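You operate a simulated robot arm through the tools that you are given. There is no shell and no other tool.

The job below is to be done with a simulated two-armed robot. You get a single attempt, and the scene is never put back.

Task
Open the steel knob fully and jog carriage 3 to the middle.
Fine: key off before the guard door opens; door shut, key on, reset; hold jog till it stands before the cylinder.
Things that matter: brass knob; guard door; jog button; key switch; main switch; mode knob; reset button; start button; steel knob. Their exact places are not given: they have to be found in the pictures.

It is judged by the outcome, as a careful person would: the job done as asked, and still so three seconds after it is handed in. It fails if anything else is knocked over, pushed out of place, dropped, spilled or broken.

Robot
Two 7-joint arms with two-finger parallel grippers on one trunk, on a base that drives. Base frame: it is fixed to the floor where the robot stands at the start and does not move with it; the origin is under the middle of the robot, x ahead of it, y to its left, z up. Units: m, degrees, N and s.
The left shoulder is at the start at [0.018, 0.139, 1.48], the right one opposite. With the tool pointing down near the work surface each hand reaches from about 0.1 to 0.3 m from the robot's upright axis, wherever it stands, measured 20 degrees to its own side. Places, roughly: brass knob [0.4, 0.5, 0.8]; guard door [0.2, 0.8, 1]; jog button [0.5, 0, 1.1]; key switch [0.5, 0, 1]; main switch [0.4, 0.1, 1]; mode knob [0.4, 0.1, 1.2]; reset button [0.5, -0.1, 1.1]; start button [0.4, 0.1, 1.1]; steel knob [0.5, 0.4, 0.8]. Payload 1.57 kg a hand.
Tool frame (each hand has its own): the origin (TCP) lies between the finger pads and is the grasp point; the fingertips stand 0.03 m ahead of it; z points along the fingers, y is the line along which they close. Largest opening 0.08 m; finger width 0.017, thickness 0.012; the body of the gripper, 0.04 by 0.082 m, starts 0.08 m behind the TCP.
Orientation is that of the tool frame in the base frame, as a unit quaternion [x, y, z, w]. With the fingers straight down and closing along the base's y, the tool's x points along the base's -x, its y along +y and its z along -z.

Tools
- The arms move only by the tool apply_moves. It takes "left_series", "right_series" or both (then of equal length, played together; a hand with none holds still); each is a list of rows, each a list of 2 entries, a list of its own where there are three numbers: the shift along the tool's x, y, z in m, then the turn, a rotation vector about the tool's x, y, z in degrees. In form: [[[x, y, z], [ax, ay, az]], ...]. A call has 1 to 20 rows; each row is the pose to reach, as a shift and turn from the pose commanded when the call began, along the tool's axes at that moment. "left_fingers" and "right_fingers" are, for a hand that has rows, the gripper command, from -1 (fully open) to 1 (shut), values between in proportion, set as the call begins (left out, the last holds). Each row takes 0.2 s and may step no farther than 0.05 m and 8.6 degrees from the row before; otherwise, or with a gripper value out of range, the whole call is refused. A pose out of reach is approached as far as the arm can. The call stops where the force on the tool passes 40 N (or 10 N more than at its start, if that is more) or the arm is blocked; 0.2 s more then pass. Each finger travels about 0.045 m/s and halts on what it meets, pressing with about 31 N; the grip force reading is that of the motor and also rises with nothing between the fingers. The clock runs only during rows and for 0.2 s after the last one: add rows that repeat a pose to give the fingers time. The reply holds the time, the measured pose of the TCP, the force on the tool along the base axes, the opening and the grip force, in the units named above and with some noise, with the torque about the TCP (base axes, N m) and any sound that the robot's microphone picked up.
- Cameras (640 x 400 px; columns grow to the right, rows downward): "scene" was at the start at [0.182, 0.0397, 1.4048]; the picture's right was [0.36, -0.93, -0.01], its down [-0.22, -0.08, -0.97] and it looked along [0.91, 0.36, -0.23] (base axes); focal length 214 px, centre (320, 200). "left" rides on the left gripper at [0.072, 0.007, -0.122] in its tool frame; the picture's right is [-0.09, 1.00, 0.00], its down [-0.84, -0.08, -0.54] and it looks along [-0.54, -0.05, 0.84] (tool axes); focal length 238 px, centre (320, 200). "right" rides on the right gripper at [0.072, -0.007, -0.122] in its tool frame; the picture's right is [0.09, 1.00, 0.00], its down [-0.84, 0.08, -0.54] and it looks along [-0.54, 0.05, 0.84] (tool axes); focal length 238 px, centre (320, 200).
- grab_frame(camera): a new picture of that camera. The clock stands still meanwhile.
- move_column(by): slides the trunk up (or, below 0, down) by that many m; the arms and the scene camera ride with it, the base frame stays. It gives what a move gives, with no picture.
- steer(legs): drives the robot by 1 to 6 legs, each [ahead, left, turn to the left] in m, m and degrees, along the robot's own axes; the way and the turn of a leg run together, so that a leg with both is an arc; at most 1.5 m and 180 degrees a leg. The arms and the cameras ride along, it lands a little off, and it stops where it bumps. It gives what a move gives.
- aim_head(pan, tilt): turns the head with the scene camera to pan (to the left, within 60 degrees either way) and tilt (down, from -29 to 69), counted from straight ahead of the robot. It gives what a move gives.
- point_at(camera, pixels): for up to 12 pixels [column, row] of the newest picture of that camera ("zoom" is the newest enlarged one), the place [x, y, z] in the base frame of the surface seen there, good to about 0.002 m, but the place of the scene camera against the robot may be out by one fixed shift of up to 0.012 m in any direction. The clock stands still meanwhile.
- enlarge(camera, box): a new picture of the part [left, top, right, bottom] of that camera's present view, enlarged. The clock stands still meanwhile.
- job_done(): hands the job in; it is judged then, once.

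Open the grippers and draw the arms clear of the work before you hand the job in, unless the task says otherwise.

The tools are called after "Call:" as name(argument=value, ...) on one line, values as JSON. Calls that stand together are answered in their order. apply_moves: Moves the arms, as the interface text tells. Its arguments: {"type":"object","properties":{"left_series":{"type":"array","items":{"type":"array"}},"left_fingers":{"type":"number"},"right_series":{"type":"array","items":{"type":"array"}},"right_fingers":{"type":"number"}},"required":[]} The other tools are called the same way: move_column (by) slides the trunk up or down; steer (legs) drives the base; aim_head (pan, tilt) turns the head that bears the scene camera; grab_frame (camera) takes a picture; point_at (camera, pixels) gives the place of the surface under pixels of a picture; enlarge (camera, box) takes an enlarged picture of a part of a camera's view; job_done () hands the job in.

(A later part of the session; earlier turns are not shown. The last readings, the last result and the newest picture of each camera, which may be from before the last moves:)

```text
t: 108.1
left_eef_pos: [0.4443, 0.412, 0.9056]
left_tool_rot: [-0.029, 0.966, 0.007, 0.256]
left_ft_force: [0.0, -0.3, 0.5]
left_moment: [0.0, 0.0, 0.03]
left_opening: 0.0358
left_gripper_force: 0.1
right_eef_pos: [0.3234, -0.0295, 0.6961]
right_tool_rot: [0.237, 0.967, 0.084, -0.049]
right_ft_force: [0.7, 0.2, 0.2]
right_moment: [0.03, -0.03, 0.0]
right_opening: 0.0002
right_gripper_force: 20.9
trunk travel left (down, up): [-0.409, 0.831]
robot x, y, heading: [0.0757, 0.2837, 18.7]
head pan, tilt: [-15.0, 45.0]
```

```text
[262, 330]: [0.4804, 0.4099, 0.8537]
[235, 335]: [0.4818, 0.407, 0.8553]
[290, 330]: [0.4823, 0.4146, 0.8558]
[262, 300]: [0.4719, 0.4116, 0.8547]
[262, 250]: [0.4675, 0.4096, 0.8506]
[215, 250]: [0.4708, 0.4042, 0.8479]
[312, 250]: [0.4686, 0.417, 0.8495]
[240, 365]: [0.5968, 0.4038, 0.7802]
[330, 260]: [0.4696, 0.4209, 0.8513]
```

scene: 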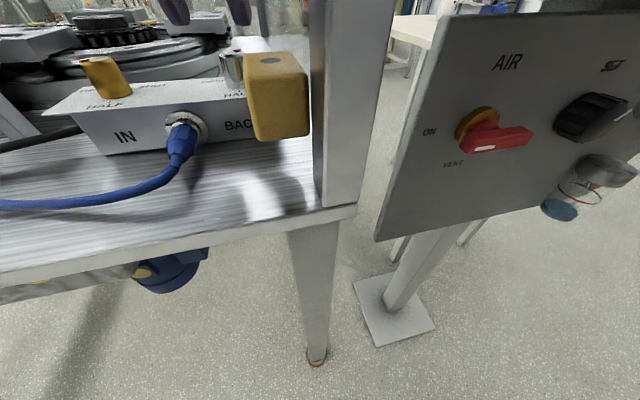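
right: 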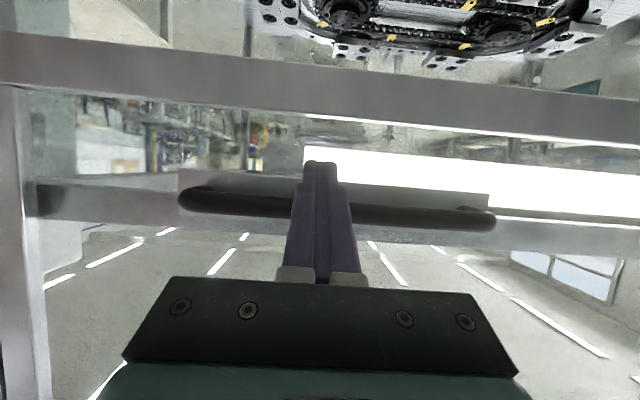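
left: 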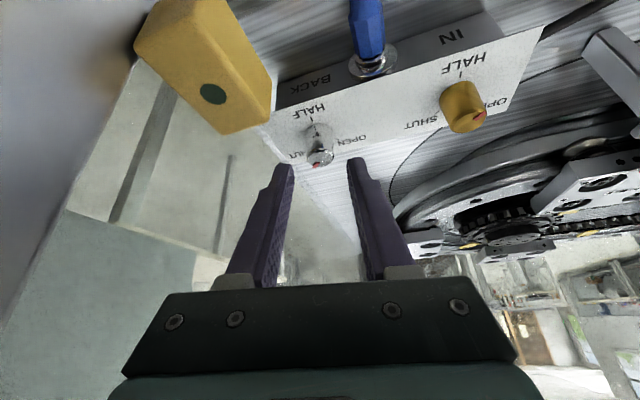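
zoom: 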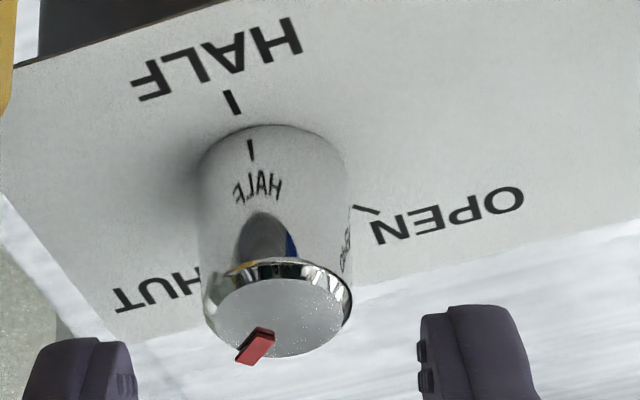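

The knob's axis is confirmed at u=0.583, v=0.242, centred between the fingers. I go in 5 cm along the fingers and close.

Call:
apply_moves(left_series=[[[0, 0, 0.017], [0, 0, 0]], [[0, 0, 0.034], [0, 0, 0]], [[0, 0, 0.05], [0, 0, 0]]])

Call:
apply_moves(left_series=[[[0, 0, 0], [0, 0, 0]], [[0, 0, 0], [0, 0, 0]], [[0, 0, 0], [0, 0, 0]]], left_fingers=1)

Call:
grab_frame(camera="left")

```text
t: 108.9
left_eef_pos: [0.4668, 0.4143, 0.8619]
left_tool_rot: [-0.03, 0.966, 0.008, 0.256]
left_ft_force: [0.3, 0.0, 0.5]
left_moment: [0.01, 0.01, 0.02]
left_opening: 0.036
left_gripper_force: 0.1
right_eef_pos: [0.3233, -0.0285, 0.6954]
right_tool_rot: [0.237, 0.967, 0.084, -0.049]
right_ft_force: [0.0, -0.7, -0.5]
right_moment: [0.03, -0.03, -0.01]
right_opening: 0.0
right_gripper_force: 21.3
trunk travel left (down, up): [-0.409, 0.831]
robot x, y, heading: [0.0763, 0.2823, 18.5]
head pan, tilt: [-15.0, 45.0]
```

```text
t: 109.7
left_eef_pos: [0.4677, 0.4132, 0.8624]
left_tool_rot: [-0.029, 0.966, 0.007, 0.257]
left_ft_force: [5.7, -12.0, -2.6]
left_moment: [0.01, 0.02, -0.18]
left_opening: 0.0243
left_gripper_force: 34.5
right_eef_pos: [0.3234, -0.0298, 0.696]
right_tool_rot: [0.236, 0.967, 0.083, -0.048]
right_ft_force: [0.4, 0.8, 0.8]
right_moment: [0.01, -0.03, 0.01]
right_opening: 0.0
right_gripper_force: 21.5
trunk travel left (down, up): [-0.409, 0.831]
robot x, y, heading: [0.0758, 0.2814, 18.4]
head pan, tilt: [-15.0, 45.0]
```

```text
taken
```

left: 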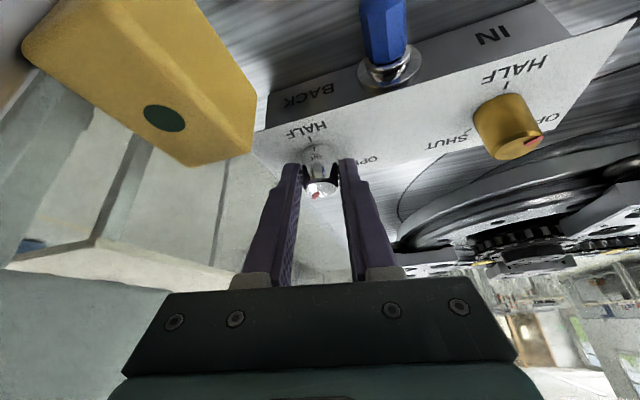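

The knob is held (24 mm). I turn it clockwise (seen from above) by 70° about its own axis.

Call:
apply_moves(left_series=[[[-0.0001, -0.0003, 0], [3.48, 0, 6.08]], [[-0.0003, 0.0009, 0.0001], [6.96, 0, 12.15]], [[-0.0006, 0.0021, 0.0003], [10.4, 0, 18.2]], [[-0.001, 0.0032, 0.0006], [13.9, 0, 24.3]], [[-0.0016, 0.0043, 0.0009], [17.4, 0, 30.4]], [[-0.0022, 0.0052, 0.0013], [20.9, 0, 36.5]], [[-0.003, 0.0061, 0.0017], [24.4, 0, 42.5]], [[-0.0038, 0.0068, 0.0022], [27.8, 0, 48.6]], [[-0.0048, 0.0074, 0.0027], [31.3, 0, 54.7]], [[-0.0057, 0.0079, 0.0033], [34.8, 0, 60.8]]])

Call:
grab_frame(camera="left")

Call:
enlarge(camera="left", box=[270, 130, 370, 220])

```text
t: 111.9
left_eef_pos: [0.4739, 0.4236, 0.8627]
left_tool_rot: [0.53, 0.808, -0.138, 0.216]
left_ft_force: [17.3, 16.5, 18.3]
left_moment: [-0.09, 0.04, 0.27]
left_opening: 0.0242
left_gripper_force: 36.1
right_eef_pos: [0.3233, -0.0272, 0.6963]
right_tool_rot: [0.237, 0.967, 0.085, -0.049]
right_ft_force: [0.6, 0.0, 0.6]
right_moment: [-0.02, 0.0, 0.0]
right_opening: 0.0
right_gripper_force: 21.2
trunk travel left (down, up): [-0.409, 0.831]
robot x, y, heading: [0.0779, 0.2841, 18.5]
head pan, tilt: [-15.0, 45.0]
```

```text
taken
```

left: 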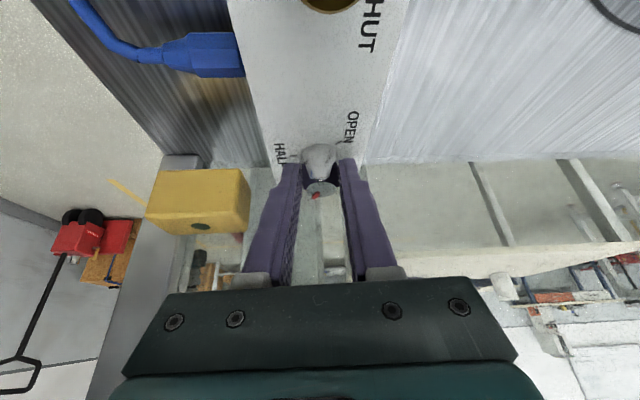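

```text
4.44 times, centred on (320, 175) of left
```

zoom: 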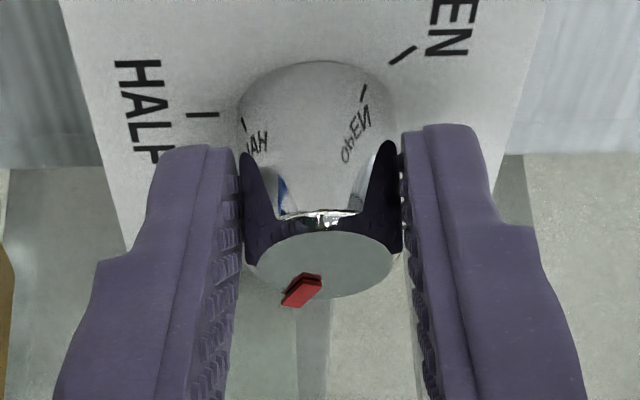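

The dot turned with the fingers, now pointing to the right (about 70° done). I open the fingers a little and orbit them back around the knob without touching it.

Call:
apply_moves(left_series=[[[0, 0.0005, 0], [0, 0, 0]], [[-0.001, 0.0015, -0.0017], [0, 0, 0]], [[-0.001, 0.0015, -0.0017], [0, 0, 0]], [[-0.0011, 0.0003, -0.0017], [-3.48, 0, -6.08]], [[-0.0013, -0.0009, -0.0016], [-6.96, 0, -12.15]], [[-0.0016, -0.0021, -0.0014], [-10.4, 0, -18.2]], [[-0.002, -0.0032, -0.0011], [-13.9, 0, -24.3]], [[-0.0026, -0.0042, -0.0008], [-17.4, 0, -30.4]], [[-0.0032, -0.0052, -0.0004], [-20.9, 0, -36.5]], [[-0.004, -0.006, 0], [-24.4, 0, -42.5]], [[-0.0048, -0.0068, 0.0005], [-27.8, 0, -48.6]], [[-0.0057, -0.0074, 0.001], [-31.3, 0, -54.7]], [[-0.0067, -0.0079, 0.0016], [-34.8, 0, -60.8]]], left_fingers=-0.1)

Call:
enlarge(camera="left", box=[270, 130, 370, 220])

```text
t: 114.7
left_eef_pos: [0.4689, 0.4116, 0.8632]
left_tool_rot: [-0.031, 0.966, 0.009, 0.255]
left_ft_force: [0.0, 0.9, 0.1]
left_moment: [-0.04, 0.01, 0.0]
left_opening: 0.0441
left_gripper_force: 0.0
right_eef_pos: [0.3239, -0.0277, 0.6956]
right_tool_rot: [0.237, 0.967, 0.085, -0.049]
right_ft_force: [-0.3, 0.6, -0.3]
right_moment: [0.01, -0.01, 0.03]
right_opening: 0.0
right_gripper_force: 21.5
trunk travel left (down, up): [-0.409, 0.831]
robot x, y, heading: [0.0769, 0.2836, 18.2]
head pan, tilt: [-15.0, 45.0]
```

```text
4.44 times, centred on (320, 175) of left
```

zoom: 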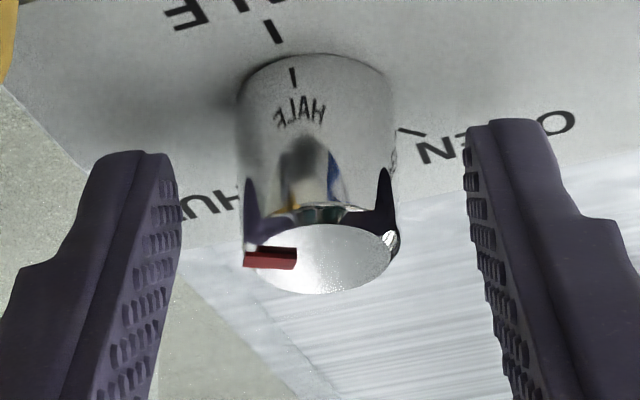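

The dot now stands at about 75° on the SHUT side of HALF, so the turn held. I close again and turn another 70° clockwise.

Call:
apply_moves(left_series=[[[0, 0, 0], [0, 0, 0]], [[0, 0, 0], [0, 0, 0]], [[0, 0, 0], [0, 0, 0]], [[-0.0001, 0.0012, 0], [3.48, 0, 6.08]], [[-0.0003, 0.0024, 0.0001], [6.96, 0, 12.15]], [[-0.0006, 0.0036, 0.0003], [10.4, 0, 18.2]], [[-0.001, 0.0047, 0.0006], [13.9, 0, 24.3]], [[-0.0016, 0.0057, 0.0009], [17.4, 0, 30.4]], [[-0.0022, 0.0067, 0.0013], [20.9, 0, 36.5]], [[-0.003, 0.0075, 0.0017], [24.4, 0, 42.5]], [[-0.0038, 0.0083, 0.0022], [27.8, 0, 48.6]], [[-0.0047, 0.0089, 0.0027], [31.3, 0, 54.7]], [[-0.0057, 0.0094, 0.0033], [34.8, 0, 60.8]]], left_fingers=1)

Call:
enlarge(camera="left", box=[270, 130, 370, 220])

```text
t: 117.5
left_eef_pos: [0.4754, 0.4218, 0.8625]
left_tool_rot: [0.53, 0.809, -0.14, 0.214]
left_ft_force: [3.6, 2.2, -16.5]
left_moment: [0.25, 0.0, 0.07]
left_opening: 0.0243
left_gripper_force: 36.2
right_eef_pos: [0.3233, -0.0286, 0.6954]
right_tool_rot: [0.237, 0.967, 0.085, -0.048]
right_ft_force: [-0.2, -0.4, 1.0]
right_moment: [0.01, -0.01, -0.05]
right_opening: 0.0
right_gripper_force: 21.4
trunk travel left (down, up): [-0.409, 0.831]
robot x, y, heading: [0.0762, 0.2808, 18.5]
head pan, tilt: [-15.0, 45.0]
```

```text
4.44 times, centred on (320, 175) of left
```

zoom: 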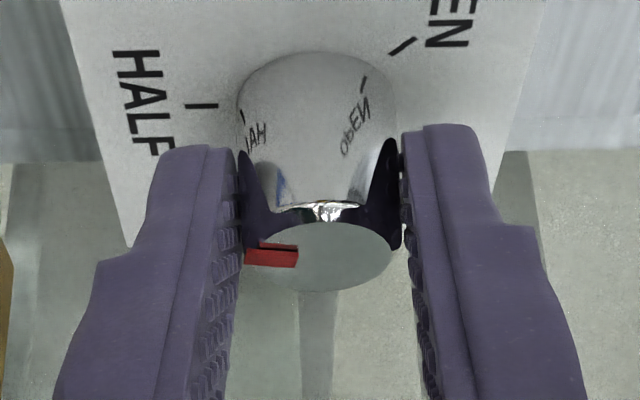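

The dot now points to HALF. I open, orbit back 70°, and will grip again.

Call:
apply_moves(left_series=[[[0, 0, 0], [0, 0, 0]], [[0, 0, 0], [0, 0, 0]], [[0, 0, 0], [0, 0, 0]], [[-0.0001, -0.0012, 0], [-3.48, 0, -6.08]], [[-0.0003, -0.0024, 0.0001], [-6.96, 0, -12.15]], [[-0.0006, -0.0036, 0.0003], [-10.4, 0, -18.2]], [[-0.001, -0.0047, 0.0006], [-13.9, 0, -24.3]], [[-0.0016, -0.0057, 0.0009], [-17.4, 0, -30.4]], [[-0.0022, -0.0067, 0.0013], [-20.9, 0, -36.5]], [[-0.003, -0.0075, 0.0017], [-24.4, 0, -42.5]], [[-0.0038, -0.0083, 0.0022], [-27.8, 0, -48.6]], [[-0.0047, -0.0089, 0.0027], [-31.3, 0, -54.7]], [[-0.0057, -0.0094, 0.0033], [-34.8, 0, -60.8]]], left_fingers=-0.1)

Call:
enlarge(camera="left", box=[270, 130, 370, 220])

```text
t: 120.3
left_eef_pos: [0.468, 0.4128, 0.8647]
left_tool_rot: [-0.03, 0.966, 0.008, 0.256]
left_ft_force: [0.2, -0.3, 0.0]
left_moment: [-0.01, 0.0, -0.02]
left_opening: 0.0439
left_gripper_force: 0.0
right_eef_pos: [0.3241, -0.0285, 0.6956]
right_tool_rot: [0.238, 0.966, 0.084, -0.048]
right_ft_force: [-0.1, 0.1, -0.6]
right_moment: [0.01, 0.0, 0.02]
right_opening: 0.0
right_gripper_force: 21.3
trunk travel left (down, up): [-0.409, 0.831]
robot x, y, heading: [0.0777, 0.2803, 18.6]
head pan, tilt: [-15.0, 45.0]
```

```text
4.44 times, centred on (320, 175) of left
```

zoom: 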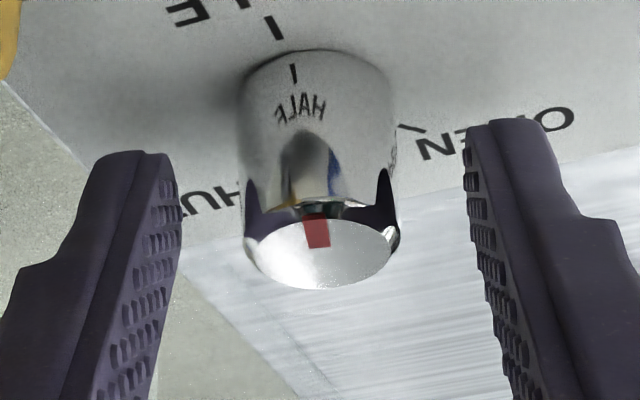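

The dot stands at HALF. I grip and turn a third 70°.

Call:
apply_moves(left_series=[[[0, 0, 0], [0, 0, 0]], [[0, 0, 0], [0, 0, 0]], [[0, 0, 0], [0, 0, 0]], [[-0.0001, 0.0012, 0], [3.48, 0, 6.08]], [[-0.0003, 0.0024, 0.0001], [6.96, 0, 12.15]], [[-0.0006, 0.0036, 0.0003], [10.4, 0, 18.2]], [[-0.001, 0.0047, 0.0006], [13.9, 0, 24.3]], [[-0.0016, 0.0057, 0.0009], [17.4, 0, 30.4]], [[-0.0022, 0.0067, 0.0013], [20.9, 0, 36.5]], [[-0.003, 0.0075, 0.0017], [24.4, 0, 42.5]], [[-0.0038, 0.0083, 0.0022], [27.8, 0, 48.6]], [[-0.0047, 0.0089, 0.0027], [31.3, 0, 54.7]], [[-0.0057, 0.0094, 0.0033], [34.8, 0, 60.8]]], left_fingers=1)

Call:
apply_moves(left_series=[[[0, 0, 0], [0, 0, 0]], [[0, 0, 0], [0, 0, 0]], [[0, 0, 0], [0, 0, 0]], [[-0.0001, -0.0012, 0], [-3.48, 0, -6.08]], [[-0.0003, -0.0024, 0.0001], [-6.96, 0, -12.15]], [[-0.0006, -0.0036, 0.0003], [-10.4, 0, -18.2]], [[-0.001, -0.0047, 0.0006], [-13.9, 0, -24.3]], [[-0.0016, -0.0057, 0.0009], [-17.4, 0, -30.4]], [[-0.0022, -0.0067, 0.0013], [-20.9, 0, -36.5]], [[-0.003, -0.0075, 0.0017], [-24.4, 0, -42.5]], [[-0.0038, -0.0083, 0.0022], [-27.8, 0, -48.6]], [[-0.0047, -0.0089, 0.0027], [-31.3, 0, -54.7]], [[-0.0057, -0.0094, 0.0033], [-34.8, 0, -60.8]]], left_fingers=-0.1)

Call:
enlarge(camera="left", box=[270, 130, 370, 220])

```text
t: 123.1
left_eef_pos: [0.4747, 0.4233, 0.8644]
left_tool_rot: [0.531, 0.807, -0.141, 0.214]
left_ft_force: [-14.9, -0.1, 6.7]
left_moment: [0.64, 0.43, -0.12]
left_opening: 0.0247
left_gripper_force: 37.0
right_eef_pos: [0.3236, -0.027, 0.6953]
right_tool_rot: [0.237, 0.967, 0.085, -0.049]
right_ft_force: [0.3, 0.4, -0.3]
right_moment: [0.0, 0.04, 0.01]
right_opening: 0.0
right_gripper_force: 21.5
trunk travel left (down, up): [-0.409, 0.831]
robot x, y, heading: [0.0743, 0.2814, 18.5]
head pan, tilt: [-15.0, 45.0]
```

```text
t: 125.9
left_eef_pos: [0.4697, 0.4116, 0.8622]
left_tool_rot: [-0.03, 0.966, 0.008, 0.256]
left_ft_force: [0.0, -0.7, 0.0]
left_moment: [0.0, 0.0, 0.02]
left_opening: 0.0441
left_gripper_force: 0.0
right_eef_pos: [0.3228, -0.0283, 0.6943]
right_tool_rot: [0.237, 0.967, 0.085, -0.049]
right_ft_force: [0.5, -0.1, 0.3]
right_moment: [-0.01, -0.01, 0.01]
right_opening: 0.0
right_gripper_force: 21.1
trunk travel left (down, up): [-0.409, 0.831]
robot x, y, heading: [0.0724, 0.2865, 18.6]
head pan, tilt: [-15.0, 45.0]
```

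```text
4.44 times, centred on (320, 175) of left
```

zoom: 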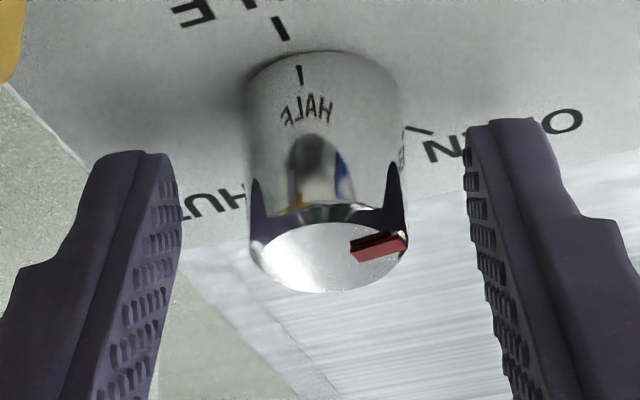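

The dot has passed HALF and is about 80° toward OPEN. I grip and turn a fourth time; it should reach the OPEN end.

Call:
apply_moves(left_series=[[[0, 0, 0], [0, 0, 0]], [[0, 0, 0], [0, 0, 0]], [[0, 0, 0], [0, 0, 0]], [[-0.0001, 0.0012, 0], [3.48, 0, 6.08]], [[-0.0003, 0.0024, 0.0001], [6.96, 0, 12.15]], [[-0.0006, 0.0036, 0.0003], [10.4, 0, 18.2]], [[-0.001, 0.0047, 0.0006], [13.9, 0, 24.3]], [[-0.0016, 0.0057, 0.0009], [17.4, 0, 30.4]], [[-0.0022, 0.0067, 0.0013], [20.9, 0, 36.5]], [[-0.003, 0.0075, 0.0017], [24.4, 0, 42.5]], [[-0.0038, 0.0083, 0.0022], [27.8, 0, 48.6]], [[-0.0047, 0.0089, 0.0027], [31.3, 0, 54.7]], [[-0.0057, 0.0094, 0.0033], [34.8, 0, 60.8]]], left_fingers=1)

Call:
enlarge(camera="left", box=[270, 130, 370, 220])

```text
t: 128.7
left_eef_pos: [0.4747, 0.4236, 0.8647]
left_tool_rot: [0.531, 0.808, -0.141, 0.214]
left_ft_force: [1.1, 2.9, -4.1]
left_moment: [0.43, -0.09, 0.4]
left_opening: 0.0245
left_gripper_force: 36.3
right_eef_pos: [0.323, -0.0283, 0.6964]
right_tool_rot: [0.237, 0.967, 0.084, -0.048]
right_ft_force: [0.6, -0.3, 0.1]
right_moment: [0.0, -0.04, 0.0]
right_opening: 0.0
right_gripper_force: 21.7
trunk travel left (down, up): [-0.409, 0.831]
robot x, y, heading: [0.0771, 0.2816, 18.3]
head pan, tilt: [-15.0, 45.0]
```

```text
4.44 times, centred on (320, 175) of left
```

zoom: 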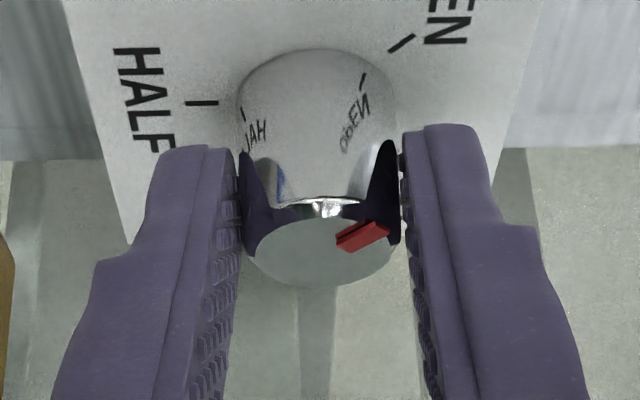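

The dot now points left-back toward the OPEN tick. I open and orbit back to compare it with the tick.

Call:
apply_moves(left_series=[[[0, 0, 0], [0, 0, 0]], [[0, 0, 0], [0, 0, 0]], [[0, 0, 0], [0, 0, 0]], [[-0.0001, -0.0012, 0], [-3.48, 0, -6.08]], [[-0.0003, -0.0024, 0.0001], [-6.96, 0, -12.15]], [[-0.0006, -0.0036, 0.0003], [-10.4, 0, -18.2]], [[-0.001, -0.0047, 0.0006], [-13.9, 0, -24.3]], [[-0.0016, -0.0057, 0.0009], [-17.4, 0, -30.4]], [[-0.0022, -0.0067, 0.0013], [-20.9, 0, -36.5]], [[-0.003, -0.0075, 0.0017], [-24.4, 0, -42.5]], [[-0.0038, -0.0083, 0.0022], [-27.8, 0, -48.6]], [[-0.0047, -0.0089, 0.0027], [-31.3, 0, -54.7]], [[-0.0057, -0.0094, 0.0033], [-34.8, 0, -60.8]]], left_fingers=-0.1)

Call:
enlarge(camera="left", box=[270, 120, 370, 210])

Call:
point_at(camera="zoom", pixels=[[385, 305], [330, 300], [400, 310], [372, 300], [405, 175], [275, 70]])

```text
t: 131.5
left_eef_pos: [0.4699, 0.4118, 0.8624]
left_tool_rot: [-0.031, 0.966, 0.01, 0.256]
left_ft_force: [1.2, 0.4, -1.0]
left_moment: [-0.02, -0.01, -0.02]
left_opening: 0.0444
left_gripper_force: 0.1
right_eef_pos: [0.3236, -0.0282, 0.6957]
right_tool_rot: [0.238, 0.966, 0.085, -0.049]
right_ft_force: [-0.3, 0.6, 0.7]
right_moment: [0.0, -0.01, 0.01]
right_opening: 0.0
right_gripper_force: 21.0
trunk travel left (down, up): [-0.409, 0.831]
robot x, y, heading: [0.0746, 0.2788, 18.2]
head pan, tilt: [-15.0, 45.0]
```

```text
4.44 times, centred on (320, 165) of left
```

zoom: 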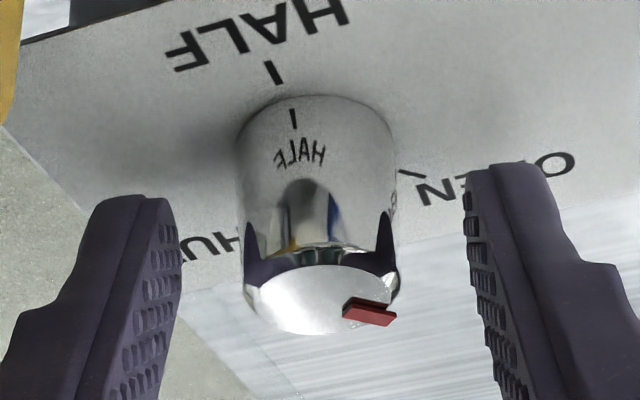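

```text
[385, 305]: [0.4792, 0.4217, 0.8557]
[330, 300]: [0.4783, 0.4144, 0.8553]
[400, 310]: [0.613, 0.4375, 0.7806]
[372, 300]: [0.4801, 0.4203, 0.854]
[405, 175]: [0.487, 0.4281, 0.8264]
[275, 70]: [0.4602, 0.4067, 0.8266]
```

The dot is at about 125° toward OPEN, the tick at about 140°, so some 15° remain. I grip once more and turn 24°, watching the force for an end stop.

Call:
apply_moves(left_series=[[[0, 0, 0], [0, 0, 0]], [[0, 0, 0], [0, 0, 0]], [[0, 0, 0], [0, 0, 0]], [[-0.0001, 0.0012, 0], [3.48, 0, 6.08]], [[-0.0003, 0.0024, 0.0001], [6.96, 0, 12.15]], [[-0.0006, 0.0036, 0.0003], [10.4, 0, 18.2]], [[-0.0008, 0.0041, 0.0004], [11.9, 0, 20.8]]], left_fingers=1)

Call:
enlarge(camera="left", box=[270, 120, 370, 210])

```text
t: 133.1
left_eef_pos: [0.4691, 0.4172, 0.8631]
left_tool_rot: [0.173, 0.951, -0.046, 0.252]
left_ft_force: [-0.6, 1.4, 0.2]
left_moment: [-0.4, -0.17, 0.35]
left_opening: 0.0248
left_gripper_force: 35.8
right_eef_pos: [0.3241, -0.0285, 0.6962]
right_tool_rot: [0.236, 0.967, 0.084, -0.049]
right_ft_force: [-0.9, 0.6, -0.4]
right_moment: [0.01, 0.01, 0.05]
right_opening: 0.0
right_gripper_force: 21.5
trunk travel left (down, up): [-0.409, 0.831]
robot x, y, heading: [0.0777, 0.2833, 18.2]
head pan, tilt: [-15.0, 45.0]
```

```text
4.44 times, centred on (320, 165) of left
```

zoom: 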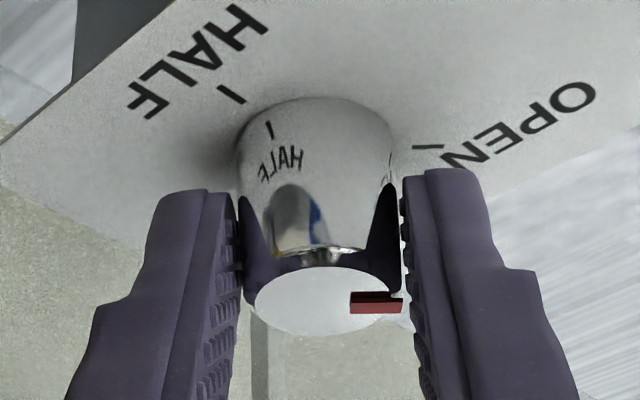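

Here the dot moved only slightly while the fingers slipped round, which suggests the end stop; dot and OPEN tick nearly line up. I turn 28° more to make sure it is at the stop.

Call:
apply_moves(left_series=[[[-0.0001, 0.0012, 0], [3.48, 0, 6.08]], [[-0.0003, 0.0024, 0.0001], [6.96, 0, 12.15]], [[-0.0006, 0.0036, 0.0003], [10.4, 0, 18.2]], [[-0.001, 0.0047, 0.0006], [13.9, 0, 24.3]]])

Call:
enlarge(camera="left", box=[270, 120, 370, 210])

```text
t: 134.1
left_eef_pos: [0.4724, 0.4203, 0.8628]
left_tool_rot: [0.398, 0.881, -0.106, 0.234]
left_ft_force: [0.8, 0.6, -1.9]
left_moment: [0.39, 0.02, 0.3]
left_opening: 0.0245
left_gripper_force: 36.9
right_eef_pos: [0.3248, -0.028, 0.6961]
right_tool_rot: [0.237, 0.967, 0.084, -0.048]
right_ft_force: [1.0, 0.5, 0.8]
right_moment: [-0.02, -0.04, 0.01]
right_opening: 0.0
right_gripper_force: 21.6
trunk travel left (down, up): [-0.409, 0.831]
robot x, y, heading: [0.0738, 0.278, 18.4]
head pan, tilt: [-15.0, 45.0]
```

```text
4.44 times, centred on (320, 165) of left
```

zoom: 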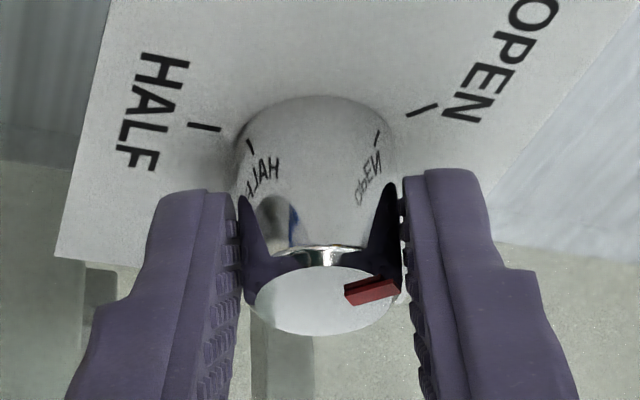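

The dot no longer moves and lines up with the OPEN tick: the steel knob is fully open. I release it and lift the hand away along the fingers.

Call:
apply_moves(left_series=[[[0, 0, 0], [0, 0, 0]], [[0, 0, 0], [0, 0, 0]], [[0, 0, -0.02], [0, 0, 0]], [[0, 0, -0.04], [0, 0, 0]], [[0, 0, -0.06], [0, 0, 0]]], left_fingers=-0.1)

Call:
grab_frame(camera="left")

Call:
enlarge(camera="left", box=[260, 90, 380, 190])

```text
t: 135.3
left_eef_pos: [0.4514, 0.4421, 0.9175]
left_tool_rot: [0.397, 0.882, -0.104, 0.234]
left_ft_force: [0.6, 0.2, 0.4]
left_moment: [-0.02, -0.01, 0.01]
left_opening: 0.0439
left_gripper_force: 0.0
right_eef_pos: [0.3239, -0.0277, 0.6953]
right_tool_rot: [0.237, 0.967, 0.084, -0.049]
right_ft_force: [0.7, -0.4, -0.6]
right_moment: [-0.01, -0.02, -0.02]
right_opening: 0.0002
right_gripper_force: 21.2
trunk travel left (down, up): [-0.409, 0.831]
robot x, y, heading: [0.0762, 0.2789, 18.5]
head pan, tilt: [-15.0, 45.0]
```

```text
taken
```

left: 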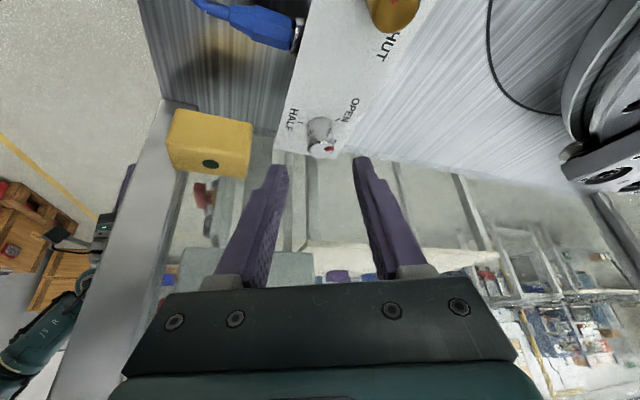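

```text
4.00 times, centred on (320, 140) of left
```

zoom: 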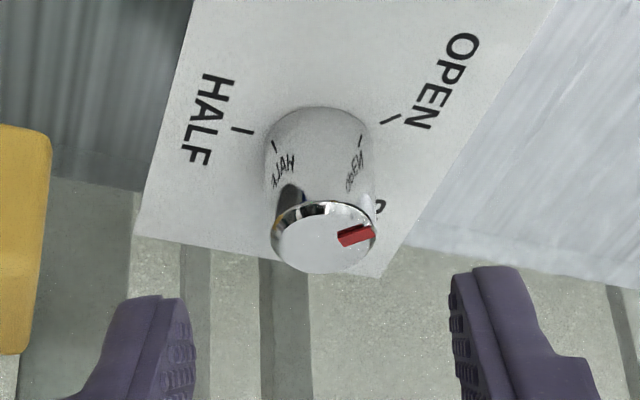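

The dot stands at OPEN. I drive straight back out of the machine, the hand staying above everything on the table.

Call:
steer(legs=[[-0.4, 0, 0]])

Call:
aim_head(pan=10, tilt=15)

Call:
grab_frame(camera="scene")

```text
t: 137.8
left_eef_pos: [0.0784, 0.3172, 0.92]
left_tool_rot: [0.4, 0.879, -0.104, 0.236]
left_ft_force: [0.3, -0.1, 1.2]
left_moment: [-0.01, -0.05, 0.01]
left_opening: 0.044
left_gripper_force: 0.1
right_eef_pos: [-0.0518, -0.1533, 0.6972]
right_tool_rot: [0.24, 0.966, 0.085, -0.046]
right_ft_force: [-0.3, -0.1, 0.3]
right_moment: [0.01, 0.02, -0.02]
right_opening: 0.0
right_gripper_force: 21.0
trunk travel left (down, up): [-0.409, 0.831]
robot x, y, heading: [-0.305, 0.1553, 17.8]
head pan, tilt: [-15.0, 45.0]
```

```text
t: 138.8
left_eef_pos: [0.0789, 0.3173, 0.9205]
left_tool_rot: [0.4, 0.879, -0.104, 0.237]
left_ft_force: [0.0, -0.1, -0.8]
left_moment: [0.01, 0.04, -0.01]
left_opening: 0.0441
left_gripper_force: 0.1
right_eef_pos: [-0.0506, -0.1539, 0.6975]
right_tool_rot: [0.239, 0.966, 0.085, -0.045]
right_ft_force: [0.1, 0.4, -0.5]
right_moment: [0.0, -0.02, 0.0]
right_opening: 0.0
right_gripper_force: 21.7
trunk travel left (down, up): [-0.409, 0.831]
robot x, y, heading: [-0.304, 0.157, 18.0]
head pan, tilt: [10.0, 15.0]
```

```text
taken
```

scene: 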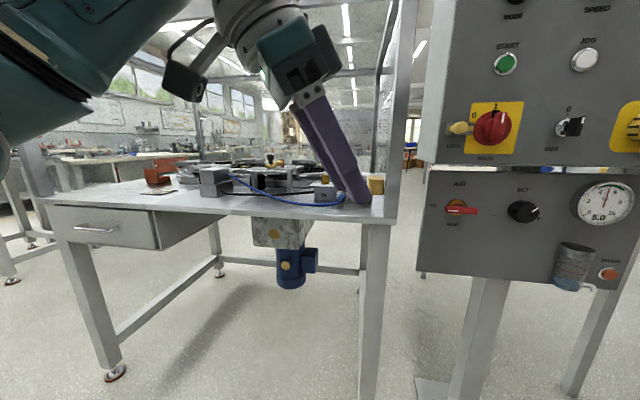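

All clear of the machine. I bring the left hand back to a straight, flat-fingered pose in line with the handle, fingers closed, to shut the door with.

Call:
apply_moves(left_series=[[[0.0044, 0.021, -0.0062], [-4.97, -3.06, -4.6]], [[0.0088, 0.0421, -0.0125], [-9.94, -6.12, -9.2]], [[0.0131, 0.0631, -0.0187], [-14.9, -9.18, -13.8]], [[0.0175, 0.0841, -0.0249], [-19.9, -12.2, -18.4]], [[0.0219, 0.1052, -0.0312], [-24.9, -15.3, -23.0]], [[0.0263, 0.1262, -0.0374], [-29.8, -18.4, -27.6]], [[0.0307, 0.1472, -0.0436], [-34.8, -21.4, -32.2]], [[0.035, 0.1682, -0.0498], [-39.8, -24.5, -36.8]], [[0.0394, 0.1893, -0.0561], [-44.7, -27.5, -41.4]], [[0.0438, 0.2103, -0.0623], [-49.7, -30.6, -46.0]]], left_fingers=1)

Call:
grab_frame(camera="scene")

```text
t: 141.0
left_eef_pos: [0.1914, 0.5094, 0.9533]
left_tool_rot: [-0.133, 0.834, 0.086, 0.529]
left_ft_force: [-0.7, -0.3, -0.8]
left_moment: [-0.01, 0.02, -0.01]
left_opening: 0.0
left_gripper_force: 21.8
right_eef_pos: [-0.051, -0.1531, 0.6973]
right_tool_rot: [0.24, 0.966, 0.085, -0.045]
right_ft_force: [-1.1, 0.3, 1.0]
right_moment: [0.01, -0.01, 0.01]
right_opening: 0.0002
right_gripper_force: 21.2
trunk travel left (down, up): [-0.409, 0.831]
robot x, y, heading: [-0.3073, 0.1576, 18.0]
head pan, tilt: [10.0, 15.0]
```

```text
taken
```

scene: 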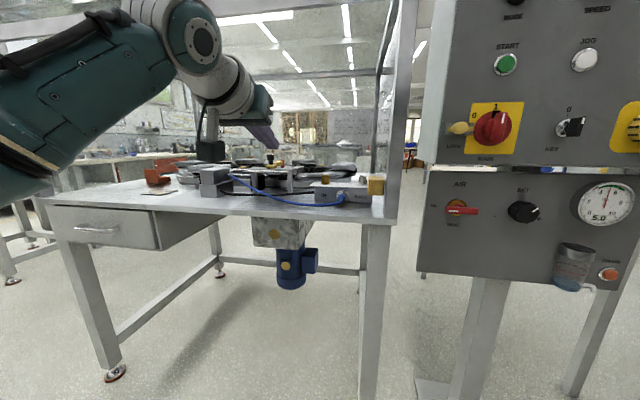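

The left hand is ready in front. I raise the trunk 0.4 m to bring the fingers above the raised handle, and look.

Call:
move_column(by=0.4)

Call:
grab_frame(camera="left")

Call:
aim_head(pan=20, tilt=5)

Call:
grab_frame(camera="scene")

```text
t: 144.8
left_eef_pos: [0.1918, 0.5093, 1.3539]
left_tool_rot: [-0.131, 0.834, 0.085, 0.529]
left_ft_force: [-1.1, 0.5, 0.2]
left_moment: [0.01, 0.02, -0.02]
left_opening: 0.0
left_gripper_force: 20.8
right_eef_pos: [-0.0522, -0.1537, 1.0962]
right_tool_rot: [0.24, 0.966, 0.085, -0.046]
right_ft_force: [-0.6, 0.0, -0.5]
right_moment: [-0.01, -0.01, -0.01]
right_opening: 0.0
right_gripper_force: 21.2
trunk travel left (down, up): [-0.809, 0.431]
robot x, y, heading: [-0.303, 0.1569, 18.1]
head pan, tilt: [10.0, 15.0]
```

```text
taken
```

left: 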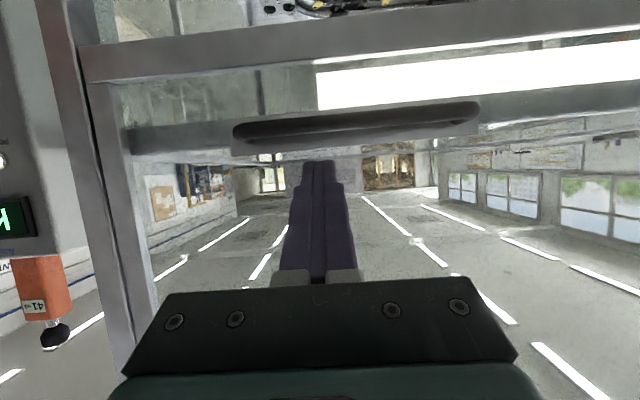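

```text
t: 145.5
left_eef_pos: [0.1916, 0.5096, 1.3534]
left_tool_rot: [-0.131, 0.834, 0.084, 0.529]
left_ft_force: [0.8, 1.1, 0.5]
left_moment: [-0.01, 0.01, -0.01]
left_opening: 0.0
left_gripper_force: 21.3
right_eef_pos: [-0.0513, -0.1525, 1.0959]
right_tool_rot: [0.24, 0.966, 0.087, -0.045]
right_ft_force: [-0.4, 0.0, 0.4]
right_moment: [0.02, 0.02, 0.02]
right_opening: 0.0
right_gripper_force: 21.0
trunk travel left (down, up): [-0.809, 0.431]
robot x, y, heading: [-0.3047, 0.1579, 17.9]
head pan, tilt: [20.0, 5.0]
```

```text
taken
```

scene: 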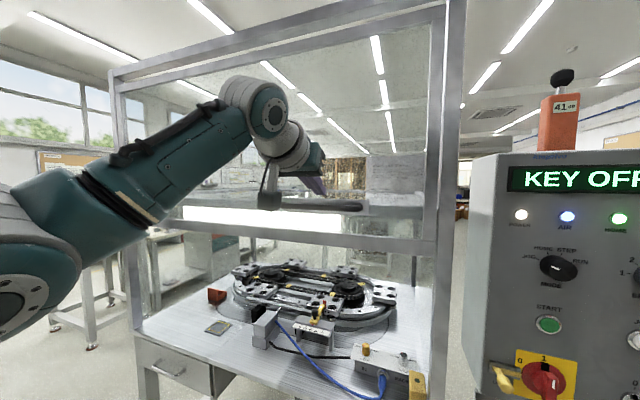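

The handle bar is across (235–478,120) in the hand view, lower than the fingers in reality (the picture is upside down). I measure it.

Call:
point_at(camera="left", pixels=[[260, 130], [320, 124], [380, 117], [450, 109], [320, 133], [240, 131], [320, 142]])

Call:
enlarge(camera="left", box=[220, 80, 500, 180])

```text
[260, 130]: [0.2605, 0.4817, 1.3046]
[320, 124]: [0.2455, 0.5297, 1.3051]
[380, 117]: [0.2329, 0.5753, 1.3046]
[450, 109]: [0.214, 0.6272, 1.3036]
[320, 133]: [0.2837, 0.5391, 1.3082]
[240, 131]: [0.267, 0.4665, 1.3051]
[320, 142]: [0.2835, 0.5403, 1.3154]
```

```text
2.29 times, centred on (360, 130) of left
```

zoom: 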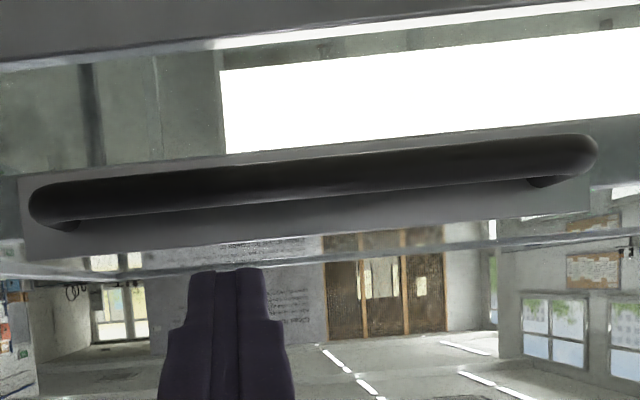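

The bar is at u≈0.401 front, z=1.305. I move the fingers forward over the bar, then down onto it with the arm.

Call:
apply_moves(left_series=[[[-0.0082, 0, 0.0175], [0, 0, 0]], [[-0.0165, 0, 0.035], [0, 0, 0]], [[-0.0247, 0, 0.0525], [0, 0, 0]]])

Call:
apply_moves(left_series=[[[0.0136, 0, 0.0064], [0, 0, 0]], [[0.0271, 0, 0.0128], [0, 0, 0]], [[0.0452, 0, 0.0213], [0, 0, 0]]])

Call:
grab_frame(camera="left")

```text
t: 146.3
left_eef_pos: [0.246, 0.5279, 1.3556]
left_tool_rot: [-0.131, 0.834, 0.085, 0.529]
left_ft_force: [0.2, 0.6, 1.0]
left_moment: [0.0, -0.01, 0.01]
left_opening: 0.0003
left_gripper_force: 21.2
right_eef_pos: [-0.0514, -0.1541, 1.0967]
right_tool_rot: [0.239, 0.966, 0.085, -0.046]
right_ft_force: [1.0, -0.8, -0.2]
right_moment: [-0.02, 0.0, -0.01]
right_opening: 0.0
right_gripper_force: 20.9
trunk travel left (down, up): [-0.809, 0.431]
robot x, y, heading: [-0.3047, 0.1582, 17.9]
head pan, tilt: [20.0, 5.0]
```

```text
t: 147.1
left_eef_pos: [0.2465, 0.5264, 1.3012]
left_tool_rot: [-0.132, 0.833, 0.086, 0.53]
left_ft_force: [2.1, 0.4, 2.1]
left_moment: [-0.01, -0.04, 0.03]
left_opening: 0.0
left_gripper_force: 21.3
right_eef_pos: [-0.0518, -0.1539, 1.097]
right_tool_rot: [0.239, 0.966, 0.085, -0.045]
right_ft_force: [-0.3, -0.5, 0.0]
right_moment: [0.03, -0.05, 0.02]
right_opening: 0.0
right_gripper_force: 20.9
trunk travel left (down, up): [-0.809, 0.431]
robot x, y, heading: [-0.3016, 0.1618, 18.1]
head pan, tilt: [20.0, 5.0]
```

```text
taken
```

left: 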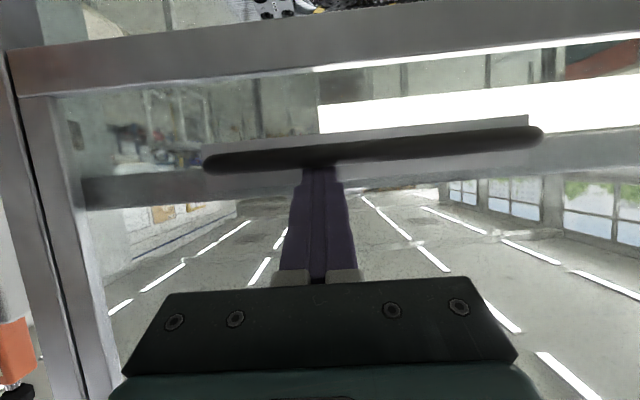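

The bar follows the fingers down with almost no force. I lower the trunk by 0.38 m to bring the door nearly shut.

Call:
move_column(by=-0.375)

Call:
grab_frame(camera="left")

Call:
aim_head(pan=10, tilt=15)

Call:
grab_frame(camera="scene")

```text
t: 150.8
left_eef_pos: [0.2472, 0.5261, 0.9295]
left_tool_rot: [-0.131, 0.834, 0.085, 0.53]
left_ft_force: [2.9, 0.6, 3.6]
left_moment: [0.01, -0.08, 0.01]
left_opening: 0.0
left_gripper_force: 21.4
right_eef_pos: [-0.0504, -0.1534, 0.7223]
right_tool_rot: [0.24, 0.966, 0.086, -0.046]
right_ft_force: [0.2, -0.1, -0.5]
right_moment: [-0.02, 0.01, 0.01]
right_opening: 0.0003
right_gripper_force: 20.6
trunk travel left (down, up): [-0.434, 0.806]
robot x, y, heading: [-0.3081, 0.1592, 18.2]
head pan, tilt: [20.0, 5.0]
```

```text
taken
```

left: 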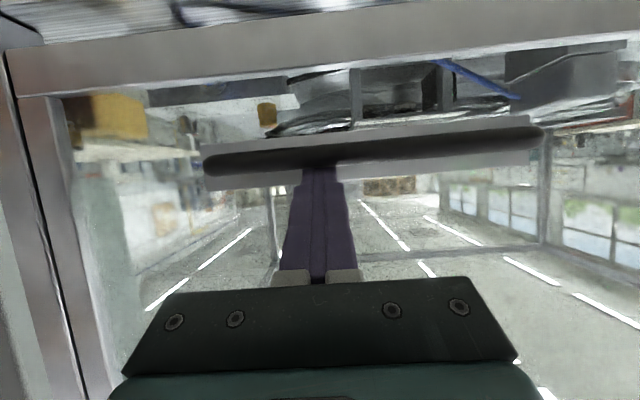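

```text
t: 151.5
left_eef_pos: [0.2463, 0.5275, 0.9285]
left_tool_rot: [-0.133, 0.834, 0.086, 0.529]
left_ft_force: [2.5, 0.8, 2.1]
left_moment: [0.01, -0.04, -0.01]
left_opening: 0.0
left_gripper_force: 21.9
right_eef_pos: [-0.0516, -0.1526, 0.7221]
right_tool_rot: [0.239, 0.966, 0.087, -0.045]
right_ft_force: [0.0, -0.6, 0.2]
right_moment: [-0.02, 0.01, -0.02]
right_opening: 0.0001
right_gripper_force: 21.1
trunk travel left (down, up): [-0.434, 0.806]
robot x, y, heading: [-0.303, 0.1578, 17.9]
head pan, tilt: [10.0, 15.0]
```

```text
taken
```

scene: 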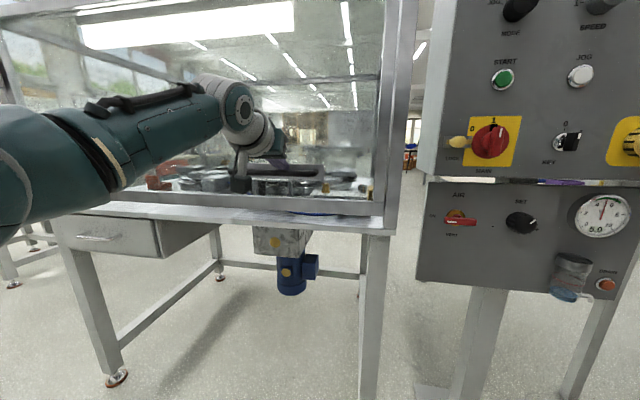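

The door is nearly shut (a thin gap remains). I press it down the rest in small steps until it meets its lower stop.

Call:
apply_moves(left_series=[[[0.0054, 0, 0.0026], [0, 0, 0]], [[0.0109, 0, 0.0051], [0, 0, 0]], [[0.0163, 0, 0.0077], [0, 0, 0]], [[0.0199, 0, 0.0094], [0, 0, 0]], [[0.0235, 0, 0.0111], [0, 0, 0]]])

Call:
grab_frame(camera="left")

Call:
enlarge(camera="scene", box=[280, 150, 420, 250])

```text
t: 152.7
left_eef_pos: [0.2487, 0.5266, 0.9043]
left_tool_rot: [-0.132, 0.833, 0.086, 0.53]
left_ft_force: [0.1, 0.8, 6.0]
left_moment: [0.01, -0.04, 0.0]
left_opening: 0.0
left_gripper_force: 20.6
right_eef_pos: [-0.0513, -0.1533, 0.7215]
right_tool_rot: [0.24, 0.966, 0.087, -0.045]
right_ft_force: [-0.1, 0.0, 0.1]
right_moment: [-0.02, 0.0, -0.02]
right_opening: 0.0003
right_gripper_force: 20.7
trunk travel left (down, up): [-0.434, 0.806]
robot x, y, heading: [-0.3043, 0.1594, 18.2]
head pan, tilt: [10.0, 15.0]
```

```text
taken
```

left: 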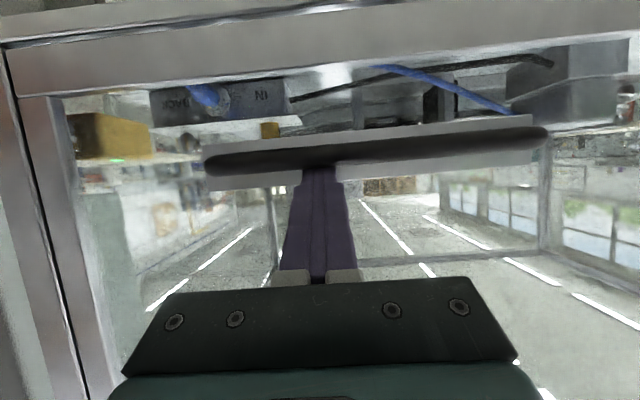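

```text
4.00 times, centred on (350, 200) of scene
```

zoom: 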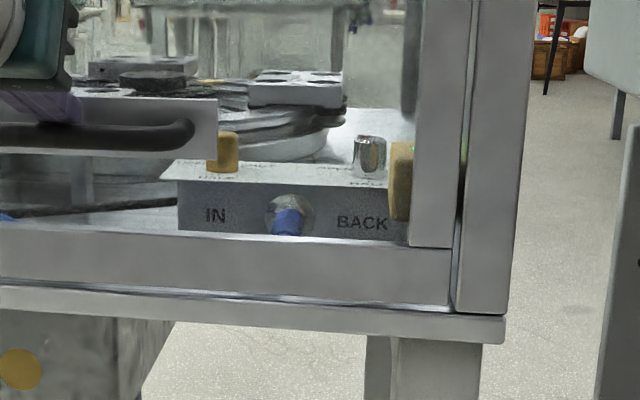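

The door looks shut and the sensor's green light shows again at (118,160). I press a little more to be sure it is seated.

Call:
apply_moves(left_series=[[[0.0045, 0, 0.0021], [0, 0, 0]], [[0.009, 0, 0.0043], [0, 0, 0]]])

Call:
enlarge(camera="left", box=[40, 90, 240, 200])

```text
t: 153.3
left_eef_pos: [0.2523, 0.5267, 0.901]
left_tool_rot: [-0.13, 0.829, 0.086, 0.538]
left_ft_force: [1.8, 1.9, 26.4]
left_moment: [0.04, -0.13, 0.01]
left_opening: 0.0002
left_gripper_force: 21.6
right_eef_pos: [-0.0477, -0.1512, 0.7218]
right_tool_rot: [0.24, 0.966, 0.087, -0.044]
right_ft_force: [0.1, 0.3, -0.8]
right_moment: [0.01, -0.02, 0.0]
right_opening: 0.0
right_gripper_force: 21.6
trunk travel left (down, up): [-0.434, 0.806]
robot x, y, heading: [-0.3049, 0.1572, 18.2]
head pan, tilt: [10.0, 15.0]
```

```text
3.20 times, centred on (140, 145) of left
```

zoom: 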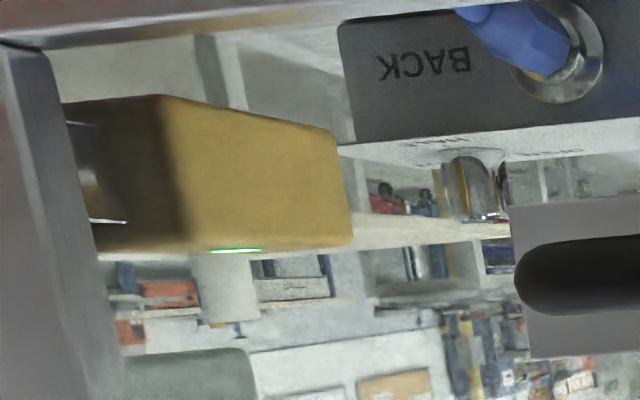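

The door is seated (26 N against its stop, sensor green). I lift the fingers off the bar and back away.

Call:
apply_moves(left_series=[[[-0.0135, 0, -0.0064], [0, 0, 0]], [[-0.027, 0, -0.0128], [0, 0, 0]], [[-0.0361, 0, -0.017], [0, 0, 0]]])

Call:
steer(legs=[[-0.25, 0, 0]])

Call:
grab_frame(camera="scene")

```text
t: 154.1
left_eef_pos: [0.2446, 0.5263, 0.9305]
left_tool_rot: [-0.131, 0.835, 0.085, 0.528]
left_ft_force: [-0.1, 0.3, -0.1]
left_moment: [0.01, 0.01, -0.01]
left_opening: 0.0
left_gripper_force: 21.6
right_eef_pos: [-0.0519, -0.1529, 0.721]
right_tool_rot: [0.24, 0.966, 0.086, -0.045]
right_ft_force: [-0.6, 0.4, -0.1]
right_moment: [-0.01, 0.04, 0.02]
right_opening: 0.0002
right_gripper_force: 20.9
trunk travel left (down, up): [-0.434, 0.806]
robot x, y, heading: [-0.3018, 0.1577, 18.2]
head pan, tilt: [10.0, 15.0]
```

```text
t: 155.9
left_eef_pos: [0.0024, 0.4541, 0.9317]
left_tool_rot: [-0.137, 0.833, 0.088, 0.529]
left_ft_force: [0.4, 0.2, 0.1]
left_moment: [-0.01, 0.01, -0.04]
left_opening: 0.0
left_gripper_force: 21.7
right_eef_pos: [-0.2879, -0.2304, 0.7206]
right_tool_rot: [0.232, 0.968, 0.086, -0.047]
right_ft_force: [0.7, 0.2, 0.1]
right_moment: [-0.01, 0.02, 0.01]
right_opening: 0.0
right_gripper_force: 21.0
trunk travel left (down, up): [-0.434, 0.806]
robot x, y, heading: [-0.5431, 0.0756, 19.0]
head pan, tilt: [10.0, 15.0]
```

```text
taken
```

scene: 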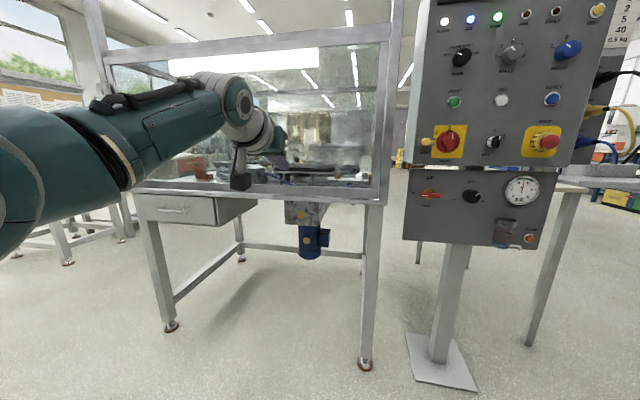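

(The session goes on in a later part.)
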